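You operate a simulated robot arm through the tools that you are given. There is no shell and no other tool. Be economical: measure what you need, move in short steps, check, and stop when the job is done.

You run a simulated robot arm. Do the job below in one go: nothing can be reset, and whatever is moved stays where it is left.

JOB
Scrub the dark stain off the sample lap with soap.
Fine: soap the round brush in the soap can, lid on the large plate meanwhile; put brush and lid back.
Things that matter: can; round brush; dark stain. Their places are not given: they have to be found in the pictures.

Only the result counts: the job must be done as asked and must still hold three seconds after the hand-in. Knocking over, shifting, dropping, spilling or breaking anything else fails it.

ROBOT AND FRAMES
A 6-joint arm with a two-finger parallel gripper, fixed in place. Base frame: the origin is at the foot of the arm, x ahead of it, y to its left, z up; the work surface is at about z = 4. Lengths are in mm, angles in rad, forces in N, time in s.
With the tool pointing down near the work surface it reaches from about 160 to 400 mm from the base axis. Its first joint turns from -1.152 to 1.152 rad. Payload 1.57 kg.
Tool frame: the origin (TCP) lies between the finger pads and is the grasp point; the fingertips stand 30 mm ahead of it; z points along the fingers, y is the line along which they close. Largest opening 80 mm; finger width 17, thickness 12; the body of the gripper, 40 by 82 mm, starts 80 mm behind the TCP.
Orientation is that of the tool frame in the base frame, as a unit quaternion [w, x, y, z]. With the fingers straight down and closing along the base's y, the tool's x points along the base's -x, its y along +y and its z along -z.

CONTROLS
- The arm moves only by the tool send_rows. Its argument "deltas" is a list of rows, each an object (a shift or turn left out is 0, a gripper value left out holds the last) with "delta_pos": the shift along the tool's x, y, z in units of 25 mm (1.0 is 25 mm), a list of three; "turn": the turn, a rotation vector about the tool's x, y, z in units of 6 degrees (1.0 is 6 degrees), a list of three; "jaw": the gripper command, from -1 (shut) to 1 (fully open), values between in proportion. In form: [{"delta_pos": [dx, dy, dz], "turn": [ax, ay, az], "jaw": jaw}, ...]. A call has 1 to 20 rows; each row shifts and turns the commanded pose from where the row before left it, along the tool's axes as they then stand. A call with a number of a shift or a turn outside -1 to 1 is refused whole. Each row takes 0.2 s and may step no farther than 50 mm and 0.15 rad from the row before; otherwise, or with a gripper value out of range, the whole call is refused. A pose out of reach is approached as far as the arm can. The call stops where the force on the tool passes 40 N (or 10 N more than at its start, if that is more) or the arm is blocked; 0.2 s more then pass. Each finger travels about 153 mm/s and halts on what it meets, pressing with about 31 N; the grip force reading is that of the motor and also rises with nothing between the fingers. The clock runs only during rows and for 0.2 s after the last one: add rows that do not move to give the fingers time. It gives the time, the measured TCP pose, the force on the tool (base axes), the opening and the grip force at its end, in the units of the frame above (readings bear some noise).
- Cameras (640 x 400 px; columns grow to the right, rows downward): "scene" is fixed at [40.9, -319.5, 425.1]; the picture's right is [0.89, -0.46, 0.00], its down [-0.26, -0.49, -0.83] and it looks along [0.39, 0.74, -0.56] (base axes); focal length 244 px, centre (320, 200). "wrist" rides on the gripper at [-32, 0, -78] in the tool frame; the picture's right is [0.00, -1.00, 0.00], its down [0.97, 0.00, -0.24] and it looks along [0.24, 0.00, 0.97] (tool axes); focal length 218 px, centre (320, 200).
- snapshot(camera): a new picture of that camera. No time passes.
- measure_at(camera, pixels): for up to 12 pixels [column, row] of the newest picture of that camera ("zoom" is the newest enlarged one), the place [x, y, z] in the base frame of the surface seen there, good to about 2 mm. No time passes.
- close_up(camera, box): a new picture of the part [left, top, right, bottom] of that camera's present view, enlarged. No time passes.
- close_job(): hands the job in; it is judged then, once.

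Keep the steps short. Do not move on a guess: measure, check each grasp and each placing, and mend mistakes. In all there are 80 turns and 38 pictures (those below and enlarged ones count). Leave the gripper open and the arm clear of the work at the hand-in unless told otherwise, and finish with a single line.

The tools are called by a JSON object that holds its "op" and its "data". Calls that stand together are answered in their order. send_rows: Moves the arm, as the interface text tells. Its arguments: {"type":"object","properties":{"deltas":{"type":"array","items":{"type":"object","properties":{"delta_pos":{"type":"array","items":{"type":"number"}},"turn":{"type":"array","items":{"type":"number"}},"jaw":{"type":"number"}}}}},"required":["deltas"]} The other tools are called the same way: snapshot (camera) takes a picture; measure_at (camera, pixels) gives the place of the surface under pixels of a picture; close_up (camera, box) takes an enlarged picture of a part of a camera's view; close_job () hands the job in.

At the start:

```text
clock: 0.0
position: [228.0, 22.0, 257.2]
ee_rot: [0.0, -0.001, 1.0, 0.0]
wrist_force: [-0.3, -0.3, 0.7]
width: 79.9
grasp_force: 0.1
```

scene: 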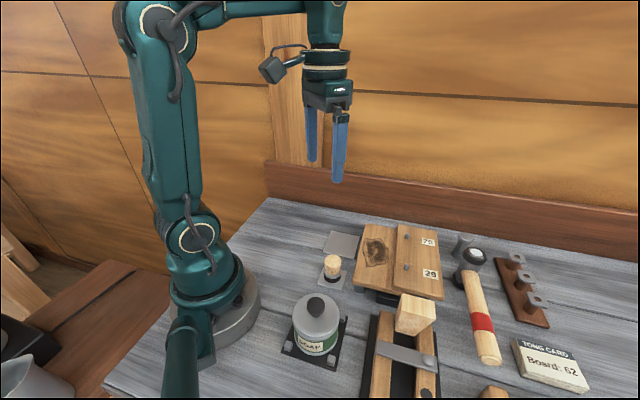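
wrist: 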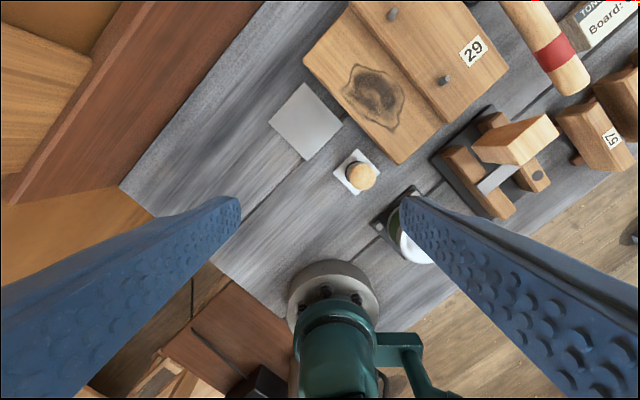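

I see the soap can (around 317,325 in scene), a round brush on a small plate (332,270), a larger grey plate (342,243), and the stain on the board (375,250). I'll enlarge these.

{"op": "close_up", "data": {"camera": "scene", "box": [270, 210, 450, 390]}}

{"op": "close_up", "data": {"camera": "wrist", "box": [240, 40, 480, 280]}}

```text
2.22 times, centred on (360, 300) of scene
```

zoom: 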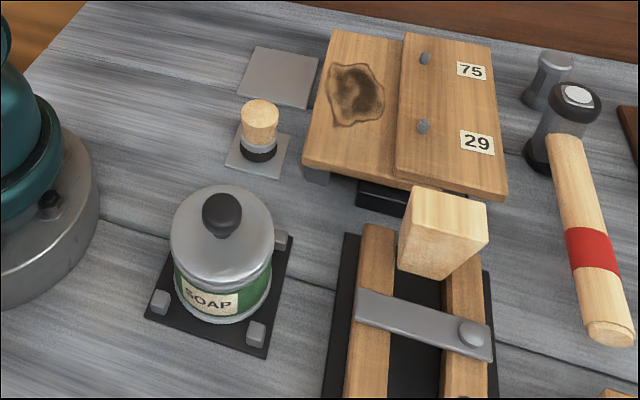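

```text
1.67 times, centred on (360, 160) of wrist
```

zoom: 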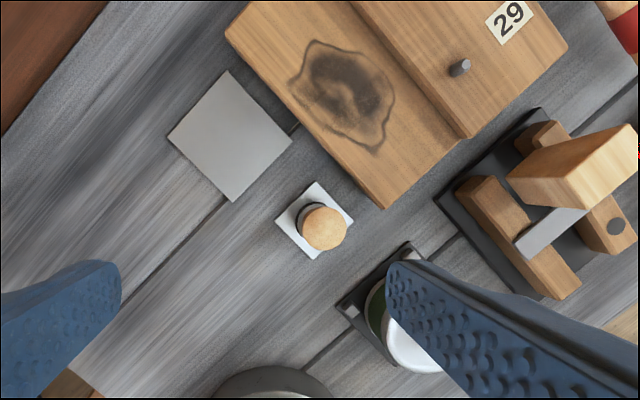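

Measuring lid, knob, brush in the scene and plates, stain in the wrist zoom.

{"op": "measure_at", "data": {"camera": "zoom", "pixels": [[228, 74], [287, 142], [232, 197], [172, 136], [316, 186], [348, 221], [280, 220], [327, 228], [310, 42], [393, 100], [374, 150], [292, 85]]}}

{"op": "measure_at", "data": {"camera": "scene", "pixels": [[316, 300], [314, 310], [301, 316], [338, 320], [320, 323], [311, 296], [333, 258], [332, 269], [332, 278], [318, 340], [314, 351], [359, 250]]}}

```text
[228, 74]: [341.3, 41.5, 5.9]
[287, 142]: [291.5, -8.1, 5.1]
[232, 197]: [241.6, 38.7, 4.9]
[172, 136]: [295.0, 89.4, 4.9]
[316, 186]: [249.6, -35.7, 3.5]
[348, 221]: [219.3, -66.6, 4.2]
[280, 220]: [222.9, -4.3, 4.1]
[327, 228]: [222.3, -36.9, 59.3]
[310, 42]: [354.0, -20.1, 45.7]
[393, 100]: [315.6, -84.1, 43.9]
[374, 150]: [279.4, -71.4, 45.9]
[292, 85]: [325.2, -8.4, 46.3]
```

```text
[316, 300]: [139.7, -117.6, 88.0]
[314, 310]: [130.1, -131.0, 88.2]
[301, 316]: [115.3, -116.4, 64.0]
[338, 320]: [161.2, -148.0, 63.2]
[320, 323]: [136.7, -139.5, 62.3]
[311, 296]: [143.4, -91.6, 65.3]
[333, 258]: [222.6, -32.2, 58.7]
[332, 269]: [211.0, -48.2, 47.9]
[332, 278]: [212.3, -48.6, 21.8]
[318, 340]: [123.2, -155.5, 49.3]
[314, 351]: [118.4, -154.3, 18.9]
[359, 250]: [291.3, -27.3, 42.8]
```

Brush stands at about (223,-37), top z 59; large plate centre about (292,40); can knob about (138,-121), top z ~88; stain at z ~45, spanning x 279–354, y −8…−84. Moving above the can for a closer look.

{"op": "send_rows", "data": {"deltas": [{"delta_pos": [0.587, -0.953, 0.3], "jaw": 0.3}, {"delta_pos": [0.587, -0.953, 0.3]}, {"delta_pos": [0.587, -0.953, 0.3]}, {"delta_pos": [0.587, -0.953, 0.3]}, {"delta_pos": [0.587, -0.953, 0.3]}, {"delta_pos": [0.587, -0.953, 0.3]}, {}]}}

{"op": "snapshot", "data": {"camera": "wrist"}}

```text
clock: 1.6
position: [139.9, -123.1, 211.8]
ee_rot: [0.0, -0.001, 1.0, 0.001]
wrist_force: [0.2, -0.3, 0.8]
width: 52.0
grasp_force: 0.1
```

```text
33 pictures are left
```

wrist: 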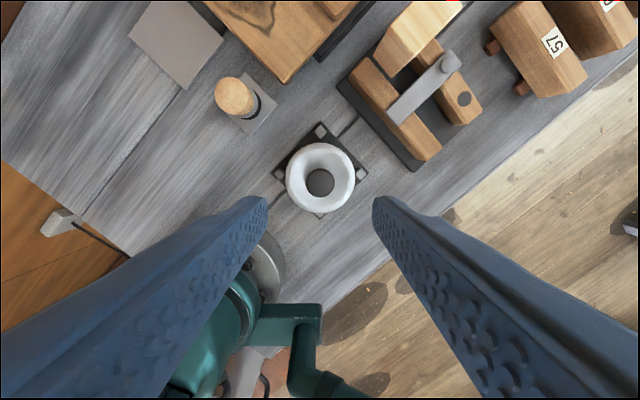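

Can visible at (320,178), knob at (319,182). Measuring knob, lid rim edges, and the brush.

{"op": "measure_at", "data": {"camera": "wrist", "pixels": [[319, 182], [309, 182], [330, 182], [319, 172], [319, 192], [290, 178], [351, 178], [320, 146], [320, 209], [305, 178], [235, 98], [260, 100]]}}

{"op": "close_up", "data": {"camera": "wrist", "box": [200, 60, 400, 230]}}

```text
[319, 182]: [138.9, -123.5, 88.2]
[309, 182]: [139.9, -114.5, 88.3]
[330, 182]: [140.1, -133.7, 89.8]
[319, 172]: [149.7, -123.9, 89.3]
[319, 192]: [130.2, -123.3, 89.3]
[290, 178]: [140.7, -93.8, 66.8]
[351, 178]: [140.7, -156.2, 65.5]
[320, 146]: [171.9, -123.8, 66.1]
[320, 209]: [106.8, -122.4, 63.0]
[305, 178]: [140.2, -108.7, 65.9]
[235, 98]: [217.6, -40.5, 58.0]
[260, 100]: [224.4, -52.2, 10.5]
```

```text
2.35 times, centred on (300, 145) of wrist
```

zoom: 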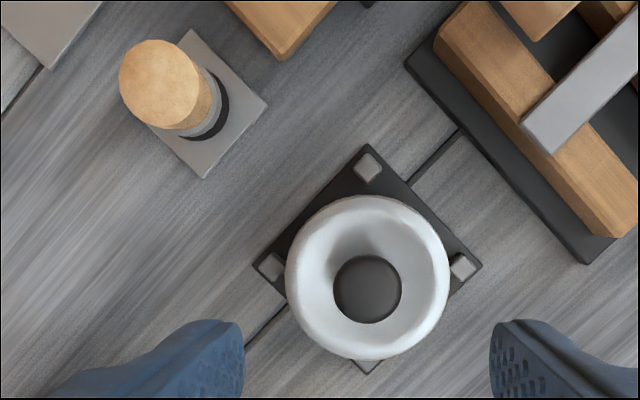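

Knob centre (140,−124), ø~24, top z 89; lid surface z 66. Descending straight so the tips are at z~70, then closing.

{"op": "send_rows", "data": {"deltas": [{"delta_pos": [0, -0.03, 0.9]}, {"delta_pos": [0, 0, 0.9]}, {"delta_pos": [0, 0, 0.9]}, {"delta_pos": [0, 0, 0.9]}, {"delta_pos": [0, 0, 0.9]}, {}, {"jaw": -1}, {}, {}]}}

```text
clock: 3.6
position: [140.0, -123.3, 98.2]
ee_rot: [-0.001, -0.001, 1.0, 0.0]
wrist_force: [0.0, -0.5, -0.7]
width: 26.4
grasp_force: 31.6
```

The knob is gripped (26.4 mm). Lifting slowly, straight up.

{"op": "send_rows", "data": {"deltas": [{"delta_pos": [0, 0, -0.3]}, {"delta_pos": [0, 0, -0.5]}, {"delta_pos": [0, 0, -0.8]}, {"delta_pos": [0, 0, -0.8]}, {"delta_pos": [0, 0, -0.8]}, {}]}}

{"op": "close_up", "data": {"camera": "scene", "box": [250, 200, 430, 390]}}

```text
clock: 5.0
position: [139.2, -123.0, 180.6]
ee_rot: [0.0, -0.001, 1.0, 0.001]
wrist_force: [-0.8, 0.2, -0.4]
width: 26.3
grasp_force: 30.8
```

```text
2.11 times, centred on (340, 295) of scene
```

zoom: 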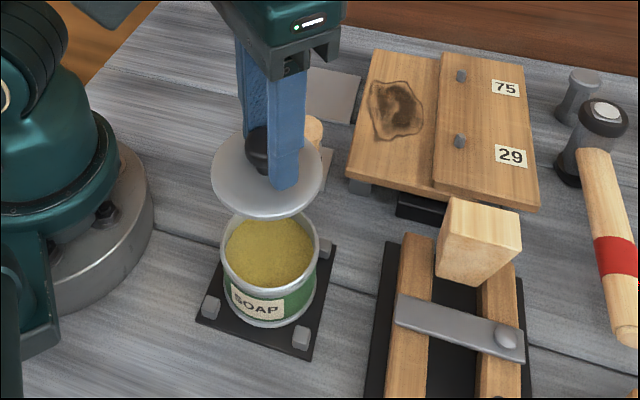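

Lid is off. Measuring can rim and soap level.

{"op": "measure_at", "data": {"camera": "zoom", "pixels": [[268, 245], [250, 260], [290, 255], [268, 275], [223, 250], [314, 252], [268, 289], [232, 268], [215, 172], [265, 216], [318, 190], [268, 200]]}}

```text
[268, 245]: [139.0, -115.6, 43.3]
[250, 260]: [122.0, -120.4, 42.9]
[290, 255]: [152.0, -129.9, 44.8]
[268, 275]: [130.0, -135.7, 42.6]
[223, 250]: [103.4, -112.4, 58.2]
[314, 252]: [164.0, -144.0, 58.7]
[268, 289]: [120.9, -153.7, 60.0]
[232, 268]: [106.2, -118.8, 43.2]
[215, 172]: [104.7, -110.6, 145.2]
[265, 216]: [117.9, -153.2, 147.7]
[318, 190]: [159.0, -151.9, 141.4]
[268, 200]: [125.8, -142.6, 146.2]
```

Rim z≈60, soap z≈43. Carrying the lid high to above the large plate (292,40).

{"op": "send_rows", "data": {"deltas": [{"delta_pos": [-0.766, 0.817, 0]}, {"delta_pos": [-0.766, 0.817, 0]}, {"delta_pos": [-0.766, 0.817, 0]}, {"delta_pos": [-0.766, 0.817, 0]}, {"delta_pos": [-0.766, 0.817, 0]}, {"delta_pos": [-0.766, 0.817, 0]}, {"delta_pos": [-0.766, 0.817, 0]}, {"delta_pos": [-0.766, 0.817, 0]}, {}, {"delta_pos": [0, 0, 0.9]}, {"delta_pos": [0, 0, 0.9]}, {"delta_pos": [0, 0, 0.9]}, {"delta_pos": [0, 0, 0.9]}, {"delta_pos": [0, 0, 0.9]}, {}]}}

{"op": "close_up", "data": {"camera": "scene", "box": [250, 180, 430, 300]}}

```text
clock: 8.2
position: [293.1, 41.4, 68.8]
ee_rot: [-0.001, -0.001, 1.0, 0.001]
wrist_force: [-1.0, -0.4, -1.0]
width: 26.1
grasp_force: 31.0
```

```text
3.33 times, centred on (340, 240) of scene
```

zoom: 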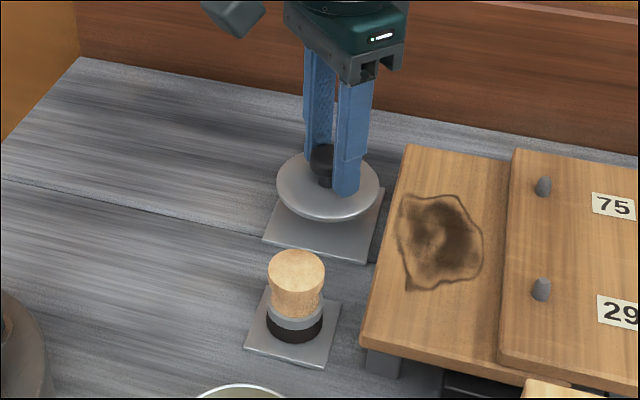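

Lid hangs over the plate. Lowering in small steps, watching force.

{"op": "send_rows", "data": {"deltas": [{"delta_pos": [0, 0, 0.4]}, {"delta_pos": [0, 0, 0.3]}, {"delta_pos": [0, 0, 0.1]}, {"delta_pos": [0, 0, 0.05]}, {}]}}

```text
clock: 9.4
position: [293.6, 38.8, 48.2]
ee_rot: [0.0, -0.002, 1.0, 0.0]
wrist_force: [0.7, -0.2, -0.3]
width: 25.8
grasp_force: 31.0
```

{"op": "send_rows", "data": {"deltas": [{"delta_pos": [0, 0, 0.05]}, {"delta_pos": [0, 0, 0.05]}, {}]}}

{"op": "close_up", "data": {"camera": "scene", "box": [290, 200, 390, 280]}}

```text
clock: 10.2
position: [293.6, 39.4, 45.9]
ee_rot: [0.001, -0.001, 1.0, 0.0]
wrist_force: [-10.7, 0.9, 39.5]
width: 26.3
grasp_force: 30.8
```

```text
5.00 times, centred on (340, 240) of scene
```

zoom: 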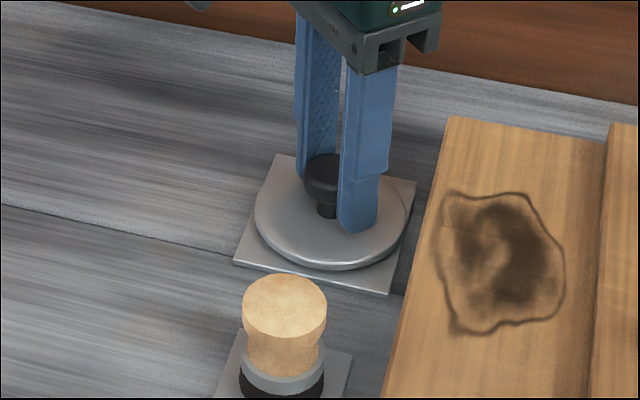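

The lid is on the plate (contact force 39 N). Backing off slightly, opening and rising.

{"op": "send_rows", "data": {"deltas": [{"delta_pos": [0, 0, -0.03]}, {"jaw": 0.2}, {}, {"delta_pos": [0, 0, -0.5]}, {"delta_pos": [0, 0, -0.9]}, {"delta_pos": [0, 0, -0.9]}, {"delta_pos": [0, 0, -0.9]}, {}]}}

{"op": "snapshot", "data": {"camera": "wrist"}}

```text
clock: 12.0
position: [293.1, 39.5, 127.5]
ee_rot: [0.0, 0.0, 1.0, 0.0]
wrist_force: [0.1, 0.3, 0.3]
width: 48.3
grasp_force: 0.1
```

```text
28 pictures are left
```

wrist: 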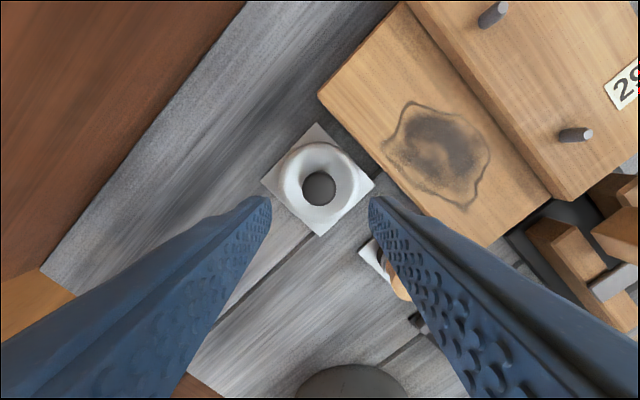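

Lid sits on the plate. Measuring the stain outline and the plank and pegs beside it, then going above the brush.

{"op": "measure_at", "data": {"camera": "wrist", "pixels": [[410, 103], [383, 152], [430, 195], [468, 208], [490, 155], [455, 118], [437, 148], [545, 190], [480, 95], [500, 95], [587, 133], [320, 95]]}}

{"op": "send_rows", "data": {"deltas": [{"delta_pos": [0.715, -0.76, -0.2]}, {"delta_pos": [0.715, -0.76, -0.2]}, {"delta_pos": [0.715, -0.76, -0.2]}, {"delta_pos": [0.715, -0.76, -0.2]}, {}]}}

{"op": "snapshot", "data": {"camera": "wrist"}}

```text
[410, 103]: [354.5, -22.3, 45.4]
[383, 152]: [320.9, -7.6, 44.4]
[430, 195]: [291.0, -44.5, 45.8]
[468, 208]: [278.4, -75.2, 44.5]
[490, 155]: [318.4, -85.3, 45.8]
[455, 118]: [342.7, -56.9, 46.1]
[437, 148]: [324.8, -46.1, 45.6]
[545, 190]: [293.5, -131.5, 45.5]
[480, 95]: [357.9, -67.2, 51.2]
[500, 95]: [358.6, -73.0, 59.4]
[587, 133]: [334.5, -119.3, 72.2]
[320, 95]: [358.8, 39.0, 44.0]
```

```text
clock: 13.2
position: [221.3, -37.1, 146.5]
ee_rot: [0.0, -0.001, 1.0, 0.0]
wrist_force: [0.3, 0.6, -0.2]
width: 48.1
grasp_force: 0.0
```

```text
27 pictures are left
```

wrist: 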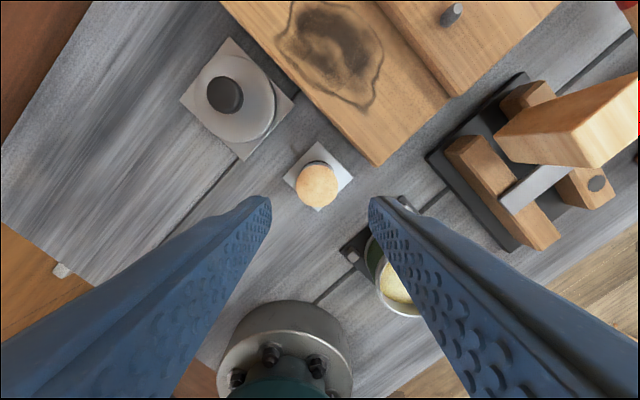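

Lid fine. Measuring the brush top here.

{"op": "measure_at", "data": {"camera": "wrist", "pixels": [[317, 185], [299, 185], [335, 185], [317, 168], [317, 203], [318, 145], [349, 180], [286, 180]]}}

{"op": "close_up", "data": {"camera": "scene", "box": [300, 245, 365, 295]}}

```text
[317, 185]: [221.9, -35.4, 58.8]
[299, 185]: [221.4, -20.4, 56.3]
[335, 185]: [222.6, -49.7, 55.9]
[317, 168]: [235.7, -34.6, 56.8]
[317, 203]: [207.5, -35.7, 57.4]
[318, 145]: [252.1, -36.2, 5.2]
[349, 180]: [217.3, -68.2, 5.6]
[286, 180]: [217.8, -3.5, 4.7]
```

```text
8.00 times, centred on (332, 270) of scene
```

zoom: 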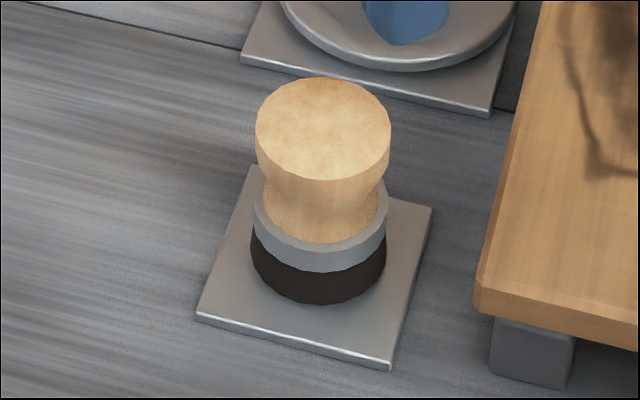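

{"op": "measure_at", "data": {"camera": "zoom", "pixels": [[318, 185], [318, 210], [318, 232], [318, 246], [318, 258], [318, 270], [318, 280], [318, 298], [269, 195], [377, 195], [255, 250], [384, 260]]}}

```text
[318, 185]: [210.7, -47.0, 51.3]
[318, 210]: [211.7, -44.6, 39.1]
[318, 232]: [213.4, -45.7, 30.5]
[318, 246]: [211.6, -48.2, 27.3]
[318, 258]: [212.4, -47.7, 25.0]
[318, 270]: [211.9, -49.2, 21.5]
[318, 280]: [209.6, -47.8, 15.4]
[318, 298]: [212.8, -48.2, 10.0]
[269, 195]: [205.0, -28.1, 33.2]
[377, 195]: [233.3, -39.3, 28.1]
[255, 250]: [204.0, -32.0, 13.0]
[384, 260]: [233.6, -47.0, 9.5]
```

Brush is ø~30: bristles z 5–20, ferrule 20–29, waisted handle to 59. I'll grip with tips at z≈25 (both ferrule and head held), TCP z 55.

{"op": "send_rows", "data": {"deltas": [{"delta_pos": [0, 0.05, 0.9]}, {"delta_pos": [0, 0, 0.9]}, {"delta_pos": [0, 0, 0.9]}, {"delta_pos": [0, 0, 0.9]}, {"delta_pos": [0, 0, 0.06]}, {}, {"jaw": -1}, {}, {}]}}

{"op": "close_up", "data": {"camera": "scene", "box": [290, 225, 375, 295]}}

```text
clock: 15.2
position: [221.9, -36.5, 53.8]
ee_rot: [0.0, -0.002, 1.0, 0.0]
wrist_force: [0.5, 0.4, 0.8]
width: 33.5
grasp_force: 30.6
```

```text
5.71 times, centred on (332, 260) of scene
```

zoom: 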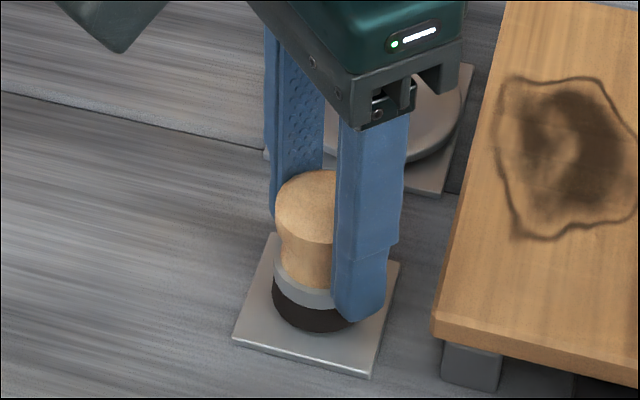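

Brush gripped. Lifting, moving over the can at (140,−124).

{"op": "send_rows", "data": {"deltas": [{"delta_pos": [0, 0, -0.4]}, {"delta_pos": [0, 0, -0.8]}, {"delta_pos": [0, 0, -0.9]}, {"delta_pos": [0, 0, -0.9]}, {"delta_pos": [0, 0, -0.9]}, {"delta_pos": [0.655, -0.7, 0]}, {"delta_pos": [0.655, -0.7, 0]}, {"delta_pos": [0.655, -0.7, 0]}, {"delta_pos": [0.655, -0.7, 0]}, {"delta_pos": [0.655, -0.7, 0]}, {}, {}]}}

{"op": "close_up", "data": {"camera": "scene", "box": [250, 200, 390, 370]}}

{"op": "snapshot", "data": {"camera": "wrist"}}

```text
clock: 17.8
position: [137.8, -120.5, 151.4]
ee_rot: [0.0, -0.001, 1.0, 0.0]
wrist_force: [-0.9, -0.5, -1.1]
width: 33.6
grasp_force: 30.1
```

```text
2.35 times, centred on (320, 285) of scene
```

zoom: 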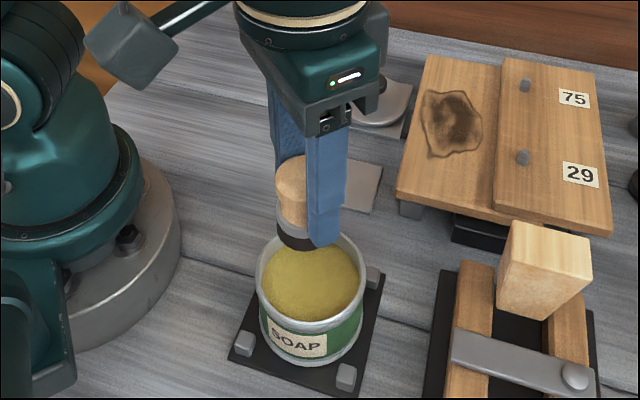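

```text
23 pictures are left
```

wrist: 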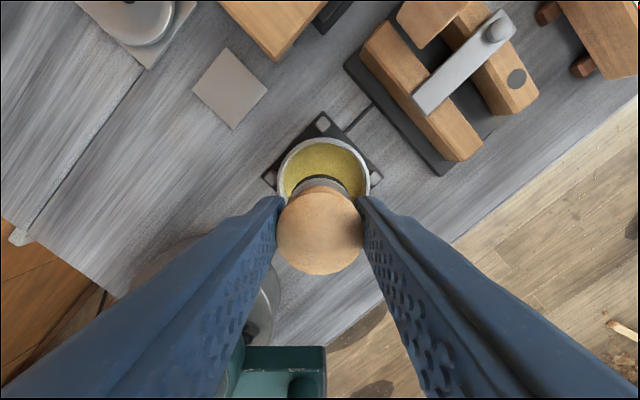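

{"op": "measure_at", "data": {"camera": "wrist", "pixels": [[279, 180], [368, 180], [322, 140], [279, 188], [369, 188], [321, 160], [283, 165], [364, 165]]}}

```text
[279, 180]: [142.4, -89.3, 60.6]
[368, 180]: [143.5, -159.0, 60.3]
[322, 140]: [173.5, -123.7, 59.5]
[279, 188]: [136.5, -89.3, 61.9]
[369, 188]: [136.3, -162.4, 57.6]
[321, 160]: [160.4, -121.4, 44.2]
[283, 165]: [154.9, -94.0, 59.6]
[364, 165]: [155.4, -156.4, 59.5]
```

Can centre ≈ (140,−124.5). Shift y by −4 mm, then lower until the bristles reach the soap (TCP ≈ 92), then a bit more.

{"op": "send_rows", "data": {"deltas": [{"delta_pos": [0, -0.16, 0]}, {}, {"delta_pos": [0, 0, 0.7]}, {"delta_pos": [0, 0, 0.7]}, {"delta_pos": [0, 0, 0.6]}, {"delta_pos": [0, 0, 0.2]}, {"delta_pos": [0, 0, 0.15]}, {}]}}

```text
clock: 19.6
position: [138.1, -127.4, 91.6]
ee_rot: [0.001, -0.001, 1.0, -0.001]
wrist_force: [-2.8, 5.9, 32.7]
width: 33.8
grasp_force: 31.2
```

Force 33 N at bristle height z≈42.5, i.e. the soap surface. Looking.

{"op": "close_up", "data": {"camera": "scene", "box": [270, 250, 370, 370]}}

```text
3.33 times, centred on (320, 310) of scene
```

zoom: 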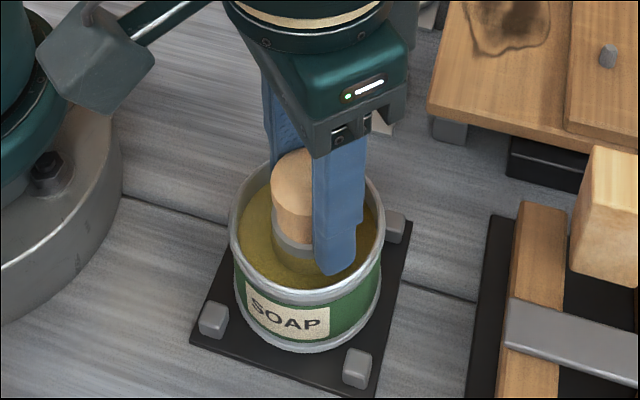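

Bristles now seem soap-coloured. Rising straight up and checking the brush.

{"op": "send_rows", "data": {"deltas": [{}, {"delta_pos": [0, 0, -0.2]}, {"delta_pos": [0, 0, -0.6]}, {"delta_pos": [0, 0, -0.9]}, {"delta_pos": [0, 0, -0.9]}, {}]}}

{"op": "close_up", "data": {"camera": "scene", "box": [270, 220, 370, 360]}}

```text
clock: 21.0
position: [140.1, -127.2, 158.6]
ee_rot: [0.0, 0.0, 1.0, 0.0]
wrist_force: [-0.1, -0.1, -0.3]
width: 33.9
grasp_force: 30.7
```

```text
2.86 times, centred on (320, 290) of scene
```

zoom: 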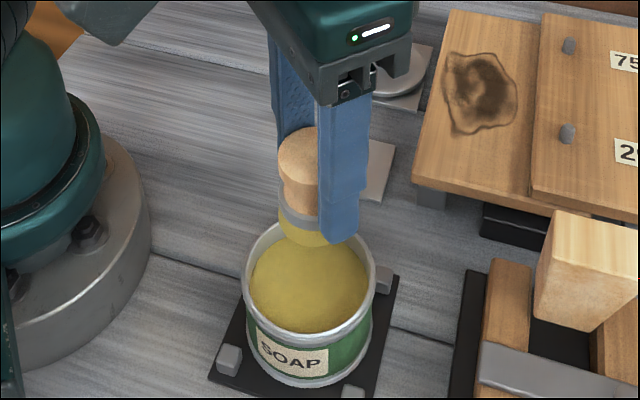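

Bristles are yellow with soap. Moving above the far plank-side end of the stain (355,−30), stopping ~8 mm above the board.

{"op": "send_rows", "data": {"deltas": [{"delta_pos": [-0.957, 0.418, 0]}, {"delta_pos": [-0.957, 0.418, 0]}, {"delta_pos": [-0.957, 0.418, 0]}, {"delta_pos": [-0.957, 0.418, 0]}, {"delta_pos": [-0.957, 0.418, 0]}, {"delta_pos": [-0.957, 0.418, 0]}, {"delta_pos": [-0.957, 0.418, 0]}, {"delta_pos": [-0.957, 0.418, 0]}, {"delta_pos": [-0.957, 0.418, 0]}, {}, {"delta_pos": [0, 0, 0.8]}, {"delta_pos": [0, 0, 0.8]}, {"delta_pos": [0, 0, 0.64]}, {}]}}

{"op": "close_up", "data": {"camera": "scene", "box": [320, 180, 460, 300]}}

```text
clock: 24.0
position: [352.8, -33.3, 100.8]
ee_rot: [0.0, -0.001, 1.0, 0.0]
wrist_force: [0.1, 0.2, -1.0]
width: 33.5
grasp_force: 30.6
```

```text
3.33 times, centred on (390, 240) of scene
```

zoom: 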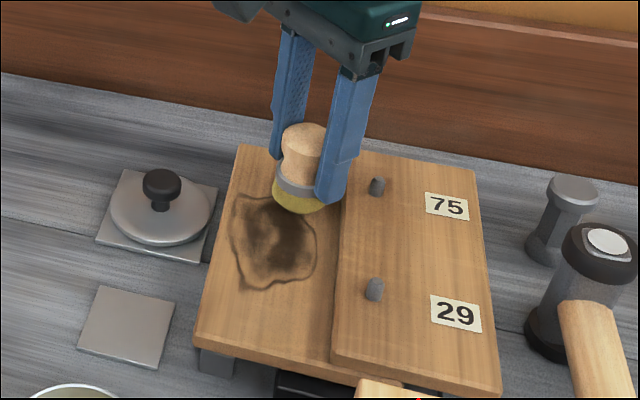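

Now lowering gently to contact.

{"op": "send_rows", "data": {"deltas": [{"delta_pos": [0, 0, 0.12]}, {"delta_pos": [0, 0, 0.06]}, {"delta_pos": [0, 0, 0.03]}, {}]}}

```text
clock: 25.0
position: [353.4, -34.1, 95.7]
ee_rot: [0.0, -0.001, 1.0, 0.0]
wrist_force: [-0.5, 0.1, -0.1]
width: 33.5
grasp_force: 31.1
```

{"op": "send_rows", "data": {"deltas": [{"delta_pos": [0, 0, 0.03]}, {}]}}

```text
clock: 25.6
position: [352.6, -32.4, 94.9]
ee_rot: [0.001, 0.0, 1.0, 0.0]
wrist_force: [-0.2, 0.6, -0.4]
width: 33.3
grasp_force: 31.3
```

{"op": "send_rows", "data": {"deltas": [{"delta_pos": [0, 0, 0.03]}, {}]}}

```text
clock: 26.2
position: [354.0, -33.3, 93.7]
ee_rot: [0.0, 0.0, 1.0, -0.001]
wrist_force: [0.4, 0.3, -1.3]
width: 33.5
grasp_force: 31.0
```

{"op": "send_rows", "data": {"deltas": [{"delta_pos": [0, 0, 0.03]}, {}]}}

```text
clock: 26.8
position: [354.1, -32.3, 92.6]
ee_rot: [0.0, -0.001, 1.0, 0.0]
wrist_force: [0.6, 0.2, -0.3]
width: 33.3
grasp_force: 31.2
```

{"op": "send_rows", "data": {"deltas": [{"delta_pos": [0, 0, 0.025]}, {}]}}

{"op": "close_up", "data": {"camera": "scene", "box": [350, 210, 410, 260]}}

```text
clock: 27.4
position: [353.4, -31.2, 91.4]
ee_rot: [-0.001, -0.001, 1.0, 0.0]
wrist_force: [0.0, 0.0, -0.8]
width: 33.5
grasp_force: 31.4
```

```text
8.00 times, centred on (380, 235) of scene
```

zoom: 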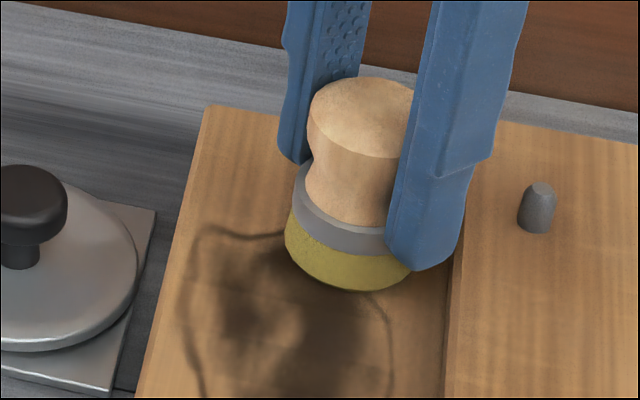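

Still a small gap, it seems; continuing.

{"op": "send_rows", "data": {"deltas": [{"delta_pos": [0, 0, 0.03]}, {}]}}

```text
clock: 28.0
position: [354.1, -32.6, 91.0]
ee_rot: [0.001, -0.001, 1.0, 0.0]
wrist_force: [-3.4, 1.5, 15.3]
width: 33.5
grasp_force: 31.5
```

Contact at 15 N. First stroke along the plank edge direction (−x,−y).

{"op": "send_rows", "data": {"deltas": [{"delta_pos": [0.2, -0.2, 0]}, {"delta_pos": [0.2, -0.2, 0]}, {"delta_pos": [0.2, -0.2, 0]}, {"delta_pos": [0.2, -0.2, 0]}, {"delta_pos": [0.2, -0.2, 0]}, {"delta_pos": [0.2, -0.2, 0]}, {"delta_pos": [0.2, -0.2, 0]}, {"delta_pos": [0.2, -0.2, 0]}, {"delta_pos": [0.2, -0.2, 0]}, {"delta_pos": [0.2, -0.2, 0]}, {"delta_pos": [0.2, -0.2, 0]}, {}]}}

{"op": "close_up", "data": {"camera": "scene", "box": [320, 190, 460, 310]}}

```text
clock: 30.6
position: [301.1, -87.8, 91.5]
ee_rot: [0.003, 0.0, 1.0, 0.0]
wrist_force: [7.4, 6.2, 22.8]
width: 33.4
grasp_force: 31.0
```

```text
3.33 times, centred on (390, 250) of scene
```

zoom: 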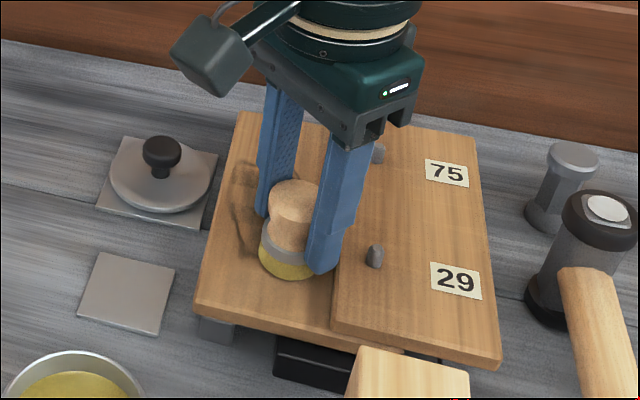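

Stain is coming off. Shift 12 mm sideways and stroke back.

{"op": "send_rows", "data": {"deltas": [{"delta_pos": [0.17, 0.17, 0]}, {"delta_pos": [0.17, 0.17, 0]}, {"delta_pos": [-0.2, 0.2, 0]}, {"delta_pos": [-0.2, 0.2, 0]}, {"delta_pos": [-0.2, 0.2, 0]}, {"delta_pos": [-0.2, 0.2, 0]}, {"delta_pos": [-0.2, 0.2, 0]}, {"delta_pos": [-0.2, 0.2, 0]}, {"delta_pos": [-0.2, 0.2, 0]}, {"delta_pos": [-0.2, 0.2, 0]}, {"delta_pos": [-0.2, 0.2, 0]}, {"delta_pos": [-0.2, 0.2, 0]}, {"delta_pos": [-0.2, 0.2, 0]}, {"delta_pos": [-0.1, 0.1, 0]}, {"delta_pos": [0.17, 0.17, 0]}, {"delta_pos": [0.17, 0.17, 0]}, {}]}}

```text
clock: 34.2
position: [341.7, -13.4, 90.2]
ee_rot: [0.002, -0.001, 1.0, 0.0]
wrist_force: [2.7, -1.7, 5.6]
width: 33.6
grasp_force: 30.8
```

Force down to 5.6 N; pressing 0.4 mm more and stroking forward on the outer lanes.

{"op": "send_rows", "data": {"deltas": [{"delta_pos": [0, 0, 0.016]}, {"delta_pos": [0.2, -0.2, 0]}, {"delta_pos": [0.2, -0.2, 0]}, {"delta_pos": [0.2, -0.2, 0]}, {"delta_pos": [0.2, -0.2, 0]}, {"delta_pos": [0.2, -0.2, 0]}, {"delta_pos": [0.2, -0.2, 0]}, {"delta_pos": [0.2, -0.2, 0]}, {"delta_pos": [0.2, -0.2, 0]}, {"delta_pos": [0.2, -0.2, 0]}, {"delta_pos": [0.2, -0.2, 0]}, {"delta_pos": [0.2, -0.2, 0]}, {"delta_pos": [0.17, 0.17, 0]}, {"delta_pos": [0.1, 0.1, 0]}, {}]}}

```text
clock: 37.4
position: [279.5, -61.6, 91.9]
ee_rot: [0.0, -0.001, 1.0, 0.0]
wrist_force: [0.4, -0.9, -0.4]
width: 33.5
grasp_force: 31.1
```

Contact seems lost here; looking.

{"op": "close_up", "data": {"camera": "scene", "box": [320, 210, 420, 290]}}

```text
5.00 times, centred on (370, 250) of scene
```

zoom: 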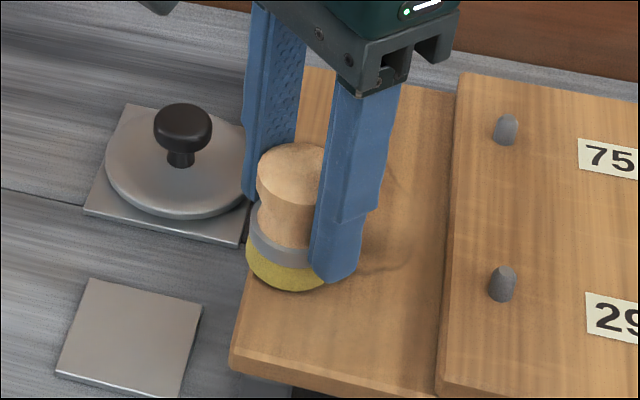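

Nearly clean; faint residue remains. Pressing down again in small steps.

{"op": "send_rows", "data": {"deltas": [{"delta_pos": [0, 0, 0.03]}, {}]}}

```text
clock: 38.0
position: [277.9, -61.6, 91.7]
ee_rot: [0.0, -0.001, 1.0, -0.001]
wrist_force: [0.8, 0.5, 0.0]
width: 33.6
grasp_force: 31.2
```

{"op": "send_rows", "data": {"deltas": [{"delta_pos": [0, 0, 0.03]}, {}]}}

```text
clock: 38.6
position: [279.3, -63.0, 90.8]
ee_rot: [0.001, -0.002, 1.0, 0.0]
wrist_force: [-2.3, 5.1, 19.9]
width: 33.4
grasp_force: 31.0
```

Contact 20 N. Stroke back along the outer lane.

{"op": "send_rows", "data": {"deltas": [{"delta_pos": [-0.2, 0.2, 0]}, {"delta_pos": [-0.2, 0.2, 0]}, {"delta_pos": [-0.2, 0.2, 0]}, {"delta_pos": [-0.2, 0.2, 0]}, {"delta_pos": [-0.2, 0.2, 0]}, {"delta_pos": [-0.2, 0.2, 0]}, {"delta_pos": [-0.2, 0.2, 0]}, {"delta_pos": [-0.2, 0.2, 0]}, {"delta_pos": [-0.2, 0.2, 0]}, {"delta_pos": [-0.2, 0.2, 0]}, {"delta_pos": [-0.1, 0.1, 0]}, {}]}}

```text
clock: 41.2
position: [331.0, -7.1, 90.1]
ee_rot: [0.0, -0.001, 1.0, 0.0]
wrist_force: [-0.5, -0.6, -0.6]
width: 33.4
grasp_force: 30.3
```

Contact is light again; lifting a bit and inspecting.

{"op": "send_rows", "data": {"deltas": [{"delta_pos": [0, 0, -0.8]}, {"delta_pos": [-0.2, 0.8, -0.8]}, {"delta_pos": [0, 0.8, 0]}, {}]}}

{"op": "close_up", "data": {"camera": "scene", "box": [320, 190, 440, 300]}}

```text
clock: 42.2
position: [336.4, 31.3, 129.1]
ee_rot: [0.0, -0.001, 1.0, 0.001]
wrist_force: [0.3, -0.1, -0.2]
width: 33.4
grasp_force: 30.9
```

```text
3.64 times, centred on (380, 245) of scene
```

zoom: 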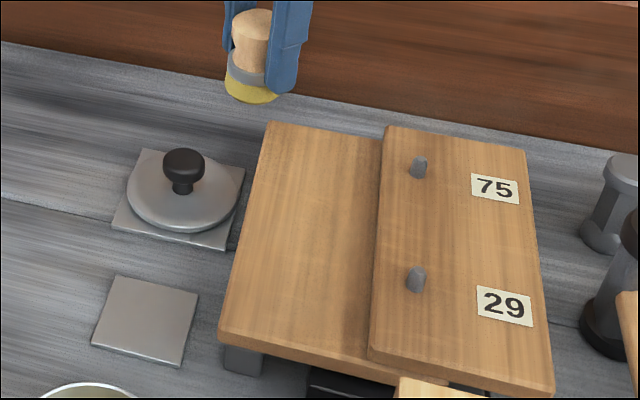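

Looks clean. Zooming further to check for residue.

{"op": "close_up", "data": {"camera": "scene", "box": [375, 220, 435, 290]}}

{"op": "snapshot", "data": {"camera": "wrist"}}

```text
5.71 times, centred on (405, 255) of scene
```

zoom: 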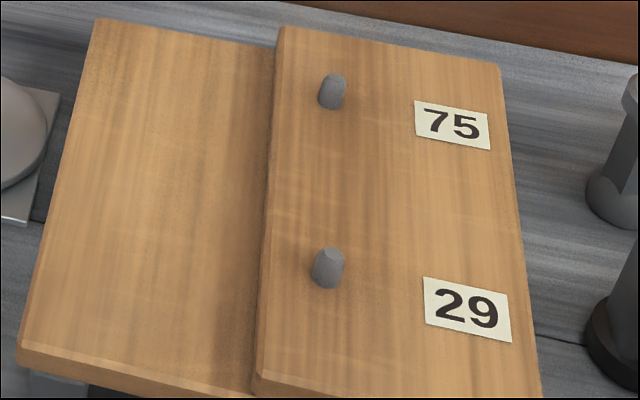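

```text
14 pictures are left
```

wrist: 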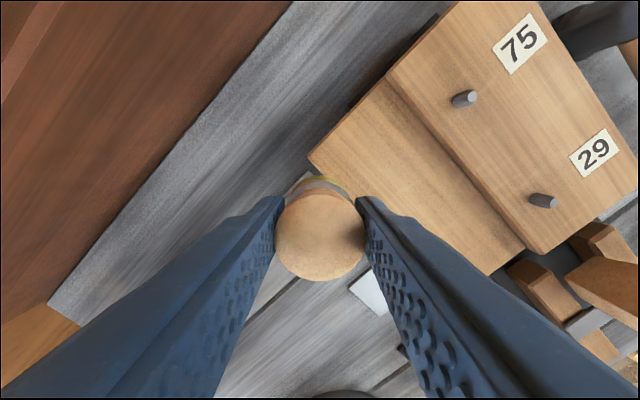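

Stain is gone. Checking the board hasn't shifted (corner was (359,39); peg (334.5,−119)).

{"op": "measure_at", "data": {"camera": "wrist", "pixels": [[312, 163], [545, 201], [489, 268]]}}

{"op": "measure_at", "data": {"camera": "zoom", "pixels": [[100, 24], [24, 345]]}}

```text
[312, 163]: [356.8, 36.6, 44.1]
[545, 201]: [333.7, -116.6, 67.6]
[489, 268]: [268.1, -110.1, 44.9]
```

```text
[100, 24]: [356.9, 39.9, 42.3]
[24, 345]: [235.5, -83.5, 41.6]
```

Board is in place. Carrying the brush back above its small plate (222,−36) and stopping ~12 mm above.

{"op": "send_rows", "data": {"deltas": [{"delta_pos": [0.916, -0.542, 0]}, {"delta_pos": [0.916, -0.542, 0]}, {"delta_pos": [0.916, -0.542, 0]}, {"delta_pos": [0.916, -0.542, 0]}, {"delta_pos": [0.916, -0.542, 0]}, {}, {"delta_pos": [0, 0, 0.8]}, {"delta_pos": [0, 0, 0.8]}, {"delta_pos": [0, 0, 0.8]}, {"delta_pos": [0, 0, 0.25]}, {}]}}

{"op": "close_up", "data": {"camera": "scene", "box": [290, 225, 375, 300]}}

```text
clock: 44.6
position: [220.7, -39.0, 63.2]
ee_rot: [-0.001, -0.001, 1.0, -0.001]
wrist_force: [-0.3, -0.4, 0.6]
width: 33.5
grasp_force: 30.4
```

```text
5.33 times, centred on (332, 262) of scene
```

zoom: 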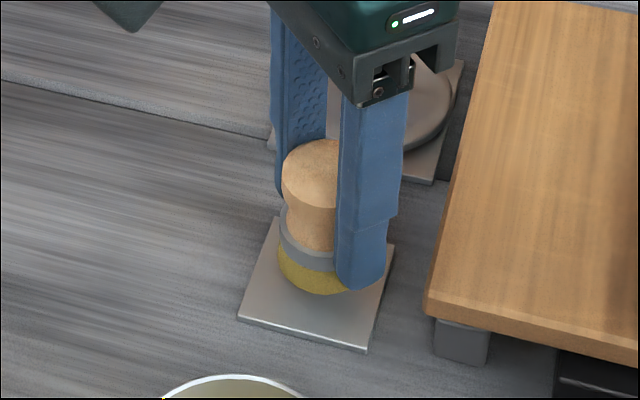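

Correct by +2.5 mm in y, then lower slowly.

{"op": "send_rows", "data": {"deltas": [{"delta_pos": [-0.04, 0.09, 0]}, {"delta_pos": [0, 0, 0.2]}, {"delta_pos": [0, 0, 0.16]}, {}, {}]}}

```text
clock: 45.8
position: [222.9, -36.3, 53.0]
ee_rot: [0.0, -0.001, 1.0, 0.0]
wrist_force: [1.0, 1.2, -0.2]
width: 33.7
grasp_force: 30.4
```

{"op": "send_rows", "data": {"deltas": [{"delta_pos": [0, 0, 0.04]}, {}]}}

```text
clock: 46.4
position: [221.2, -35.5, 54.4]
ee_rot: [0.0, -0.001, 1.0, 0.0]
wrist_force: [0.5, -0.9, -0.8]
width: 33.5
grasp_force: 31.0
```

{"op": "send_rows", "data": {"deltas": [{"delta_pos": [0, 0, 0.04]}, {}]}}

```text
clock: 47.0
position: [221.8, -34.1, 53.2]
ee_rot: [0.0, -0.001, 1.0, 0.0]
wrist_force: [0.7, -0.7, -0.1]
width: 33.3
grasp_force: 31.0
```

{"op": "send_rows", "data": {"deltas": [{"delta_pos": [0, 0, 0.04]}, {}]}}

```text
clock: 47.6
position: [223.1, -35.0, 52.5]
ee_rot: [0.0, -0.001, 1.0, 0.0]
wrist_force: [-0.2, 0.9, 0.2]
width: 33.4
grasp_force: 30.9
```

{"op": "send_rows", "data": {"deltas": [{"delta_pos": [0, 0, 0.04]}, {}]}}

```text
clock: 48.2
position: [221.8, -35.2, 50.6]
ee_rot: [0.0, -0.001, 1.0, 0.001]
wrist_force: [-0.4, -0.2, -0.4]
width: 33.4
grasp_force: 30.6
```

{"op": "send_rows", "data": {"deltas": [{"delta_pos": [0, 0, 0.03]}, {}]}}

{"op": "close_up", "data": {"camera": "scene", "box": [310, 245, 360, 295]}}

```text
clock: 48.8
position: [222.1, -35.2, 50.2]
ee_rot: [0.001, -0.001, 1.0, 0.0]
wrist_force: [-0.3, 0.7, -0.1]
width: 33.5
grasp_force: 30.7
```

```text
8.00 times, centred on (335, 270) of scene
```

zoom: 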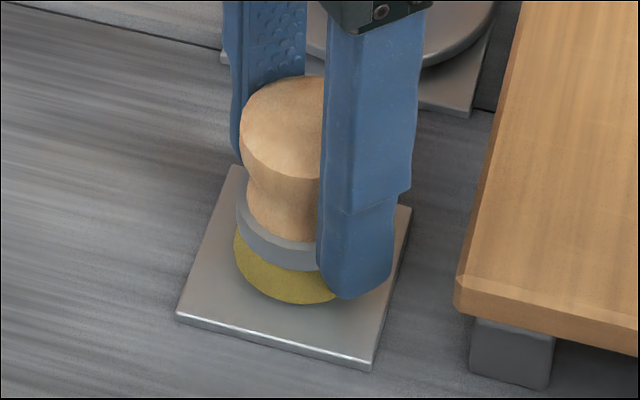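

Close to contact; continuing in sub-mm steps.

{"op": "send_rows", "data": {"deltas": [{"delta_pos": [0, 0, 0.025]}, {}]}}

```text
clock: 49.4
position: [223.4, -36.5, 49.7]
ee_rot: [0.0, -0.002, 1.0, 0.0]
wrist_force: [-1.3, 0.6, 7.3]
width: 33.5
grasp_force: 30.5
```

Contact (7 N): brush stands on its plate. Opening gently to 48 mm and rising.

{"op": "send_rows", "data": {"deltas": [{"jaw": 0.2}, {}, {"delta_pos": [0, 0, -0.6]}, {"delta_pos": [0, 0, -0.9]}, {"delta_pos": [0, 0, -0.9]}, {"delta_pos": [0, 0, -0.9]}, {}]}}

{"op": "snapshot", "data": {"camera": "wrist"}}

```text
clock: 51.0
position: [222.4, -35.3, 131.7]
ee_rot: [0.0, 0.0, 1.0, -0.001]
wrist_force: [0.8, 0.9, -0.6]
width: 48.1
grasp_force: 0.1
```

```text
11 pictures are left
```

wrist: 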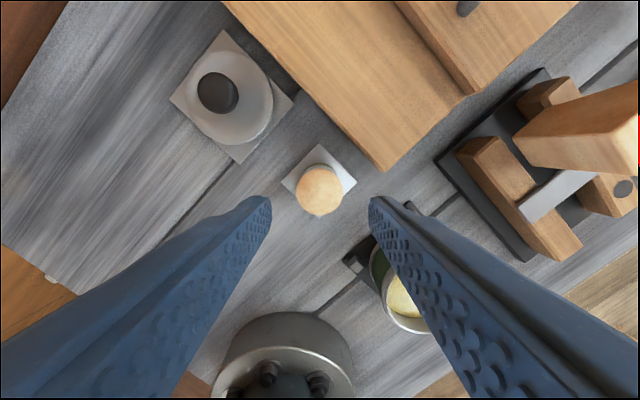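

Brush stands on its plate. Moving over the lid knob at (293.3,39.4).

{"op": "measure_at", "data": {"camera": "wrist", "pixels": [[319, 188], [217, 92], [199, 92], [237, 92]]}}

{"op": "send_rows", "data": {"deltas": [{"delta_pos": [-0.71, 0.7475, 0]}, {"delta_pos": [-0.71, 0.7475, 0]}, {"delta_pos": [-0.71, 0.7475, 0]}, {"delta_pos": [-0.71, 0.7475, 0]}, {}]}}

{"op": "snapshot", "data": {"camera": "wrist"}}

```text
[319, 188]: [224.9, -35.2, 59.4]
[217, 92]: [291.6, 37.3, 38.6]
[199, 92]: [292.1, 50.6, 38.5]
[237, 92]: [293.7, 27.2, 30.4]
```

```text
clock: 52.2
position: [294.7, 38.8, 132.0]
ee_rot: [-0.001, -0.001, 1.0, 0.0]
wrist_force: [0.4, 0.0, -0.5]
width: 48.0
grasp_force: 0.1
```

```text
10 pictures are left
```

wrist: 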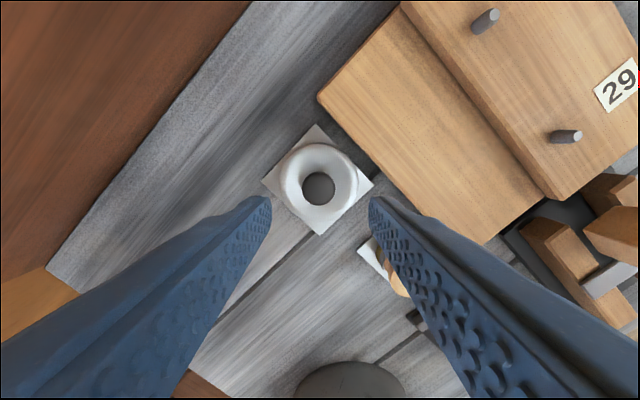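

Aligned as when released. Descending to TCP ≈ 46.5 and gripping the knob.

{"op": "send_rows", "data": {"deltas": [{"delta_pos": [0, 0, 0.9]}, {"delta_pos": [0, 0, 0.9]}, {"delta_pos": [0, 0, 0.9]}, {"delta_pos": [0, 0, 0.5]}, {"delta_pos": [0, 0, 0.2]}, {}, {"jaw": -1}, {}, {}]}}

```text
clock: 54.2
position: [292.6, 39.4, 48.5]
ee_rot: [0.0, -0.001, 1.0, 0.0]
wrist_force: [0.1, 0.5, 0.8]
width: 26.5
grasp_force: 31.2
```

Knob gripped. Lifting and carrying to above the can.

{"op": "send_rows", "data": {"deltas": [{"delta_pos": [0, 0, -0.4]}, {"delta_pos": [0, 0, -0.9]}, {"delta_pos": [0, 0, -0.9]}, {"delta_pos": [0, 0, -0.9]}, {"delta_pos": [0, 0, -0.9]}, {"delta_pos": [0, 0, -0.6]}, {"delta_pos": [0.7675, -0.8145, 0]}, {"delta_pos": [0.7675, -0.8145, 0]}, {"delta_pos": [0.7675, -0.8145, 0]}, {"delta_pos": [0.7675, -0.8145, 0]}, {"delta_pos": [0.7675, -0.8145, 0]}, {"delta_pos": [0.7675, -0.8145, 0]}, {"delta_pos": [0.7675, -0.8145, 0]}, {"delta_pos": [0.7675, -0.8145, 0]}, {}, {}]}}

{"op": "close_up", "data": {"camera": "scene", "box": [260, 220, 400, 370]}}

```text
clock: 57.6
position: [139.8, -123.7, 161.1]
ee_rot: [0.0, -0.001, 1.0, 0.001]
wrist_force: [-0.6, -0.6, 0.2]
width: 26.3
grasp_force: 31.0
```

```text
2.67 times, centred on (330, 295) of scene
```

zoom: 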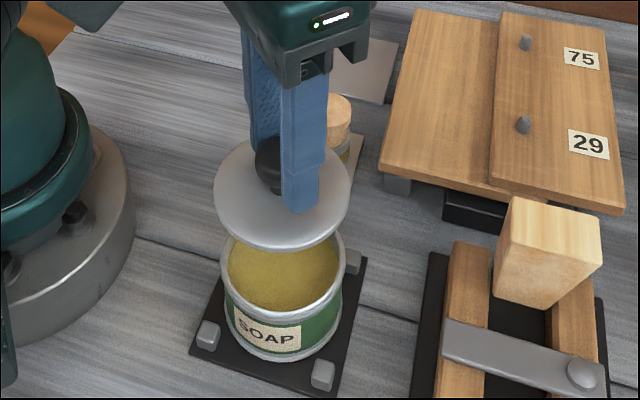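

Lid is over the can. Lowering to just above the rim, then small steps.

{"op": "send_rows", "data": {"deltas": [{"delta_pos": [0, 0, 0.8]}, {"delta_pos": [0, 0, 0.8]}, {"delta_pos": [0, 0, 0.6]}, {"delta_pos": [0, 0, 0.1]}, {}]}}

{"op": "close_up", "data": {"camera": "scene", "box": [280, 270, 360, 370]}}

```text
clock: 58.8
position: [140.4, -124.0, 105.8]
ee_rot: [0.0, -0.001, 1.0, 0.0]
wrist_force: [0.0, 0.3, -0.9]
width: 26.0
grasp_force: 31.4
```

```text
4.00 times, centred on (320, 320) of scene
```

zoom: 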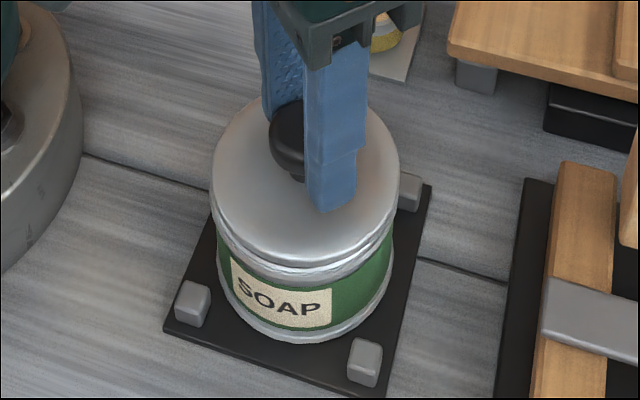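

Well centred; lowering in small steps until contact.

{"op": "send_rows", "data": {"deltas": [{"delta_pos": [0, 0, 0.08]}, {"delta_pos": [0, 0, 0.05]}, {"delta_pos": [0, 0, 0.04]}, {}]}}

```text
clock: 59.8
position: [140.2, -123.5, 99.8]
ee_rot: [0.0, -0.001, 1.0, -0.001]
wrist_force: [0.5, -0.9, -1.0]
width: 26.3
grasp_force: 31.3
```

{"op": "send_rows", "data": {"deltas": [{"delta_pos": [0, 0, 0.03]}, {}]}}

```text
clock: 60.4
position: [139.8, -124.0, 99.9]
ee_rot: [0.0, -0.001, 1.0, 0.0]
wrist_force: [-0.4, 0.1, -1.4]
width: 26.3
grasp_force: 31.5
```

{"op": "send_rows", "data": {"deltas": [{"delta_pos": [0, 0, 0.03]}, {}]}}

```text
clock: 60.8
position: [139.0, -123.7, 101.0]
ee_rot: [-0.001, -0.001, 1.0, 0.0]
wrist_force: [-1.8, 2.0, 5.5]
width: 26.1
grasp_force: 31.1
stopped in row 1: the force on the tool passed its limit (the readings are from after the stop); the commanded pose is now the measured one
```

Contact made. Checking that it is seated.

{"op": "close_up", "data": {"camera": "scene", "box": [280, 290, 360, 360]}}

{"op": "measure_at", "data": {"camera": "zoom", "pixels": [[180, 180], [320, 245], [460, 190], [200, 100]]}}

```text
5.71 times, centred on (320, 325) of scene
```

zoom: 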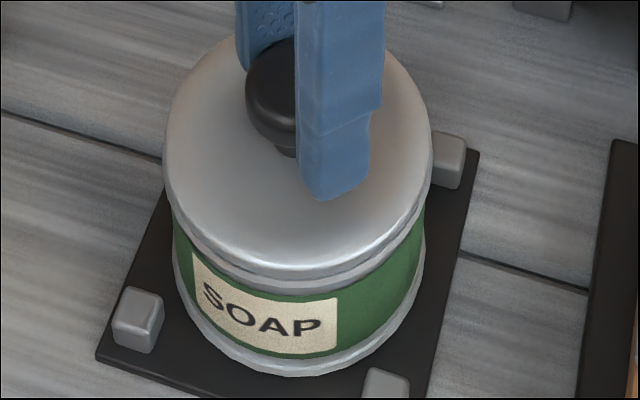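

```text
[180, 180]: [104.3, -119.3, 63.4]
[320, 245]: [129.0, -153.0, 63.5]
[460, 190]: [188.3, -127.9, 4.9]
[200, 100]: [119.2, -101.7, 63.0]
```

Lid top is at z≈63–66 as at the start, level and seated. Releasing and rising.

{"op": "send_rows", "data": {"deltas": [{"jaw": 0.2}, {}, {}, {"delta_pos": [0, 0, -0.5]}, {"delta_pos": [0, 0, -0.9]}, {"delta_pos": [0, 0, -0.9]}, {"delta_pos": [0, 0, -0.9]}, {"delta_pos": [0, 0, -0.9]}, {"delta_pos": [-0.6, 0.9, -0.5]}, {"delta_pos": [-0.6, 0.9, -0.5]}, {"delta_pos": [-0.6, 0.9, -0.2]}, {"delta_pos": [-0.6, 0.9, 0]}, {"delta_pos": [-0.6, 0.9, 0], "jaw": 1}, {"delta_pos": [-0.6, 0.9, 0]}, {}, {}]}}

{"op": "snapshot", "data": {"camera": "scene"}}

{"op": "close_up", "data": {"camera": "wrist", "box": [240, 40, 480, 280]}}

```text
clock: 64.2
position: [231.8, 11.3, 231.3]
ee_rot: [-0.002, -0.001, 1.0, 0.0]
wrist_force: [0.2, -0.6, -0.5]
width: 80.0
grasp_force: 0.1
```

```text
6 pictures are left
```

scene: 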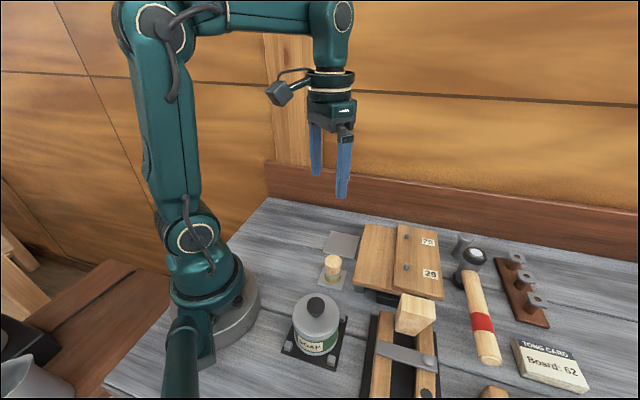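

```text
1.67 times, centred on (360, 160) of wrist
```

zoom: 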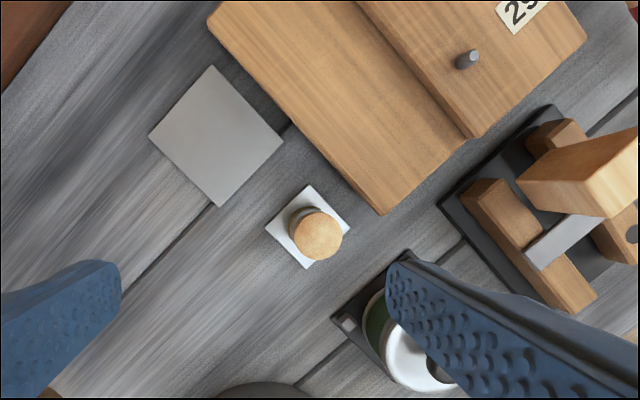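

Stain gone, brush back on its plate, lid back on the can, arm clear and gripper open. Handing in.

{"op": "close_job", "data": {}}

```text
The job is handed in.
```

The stain no longer shows on the board; the brush is back on its small plate, the lid is back on the soap can, and the job is handed in.
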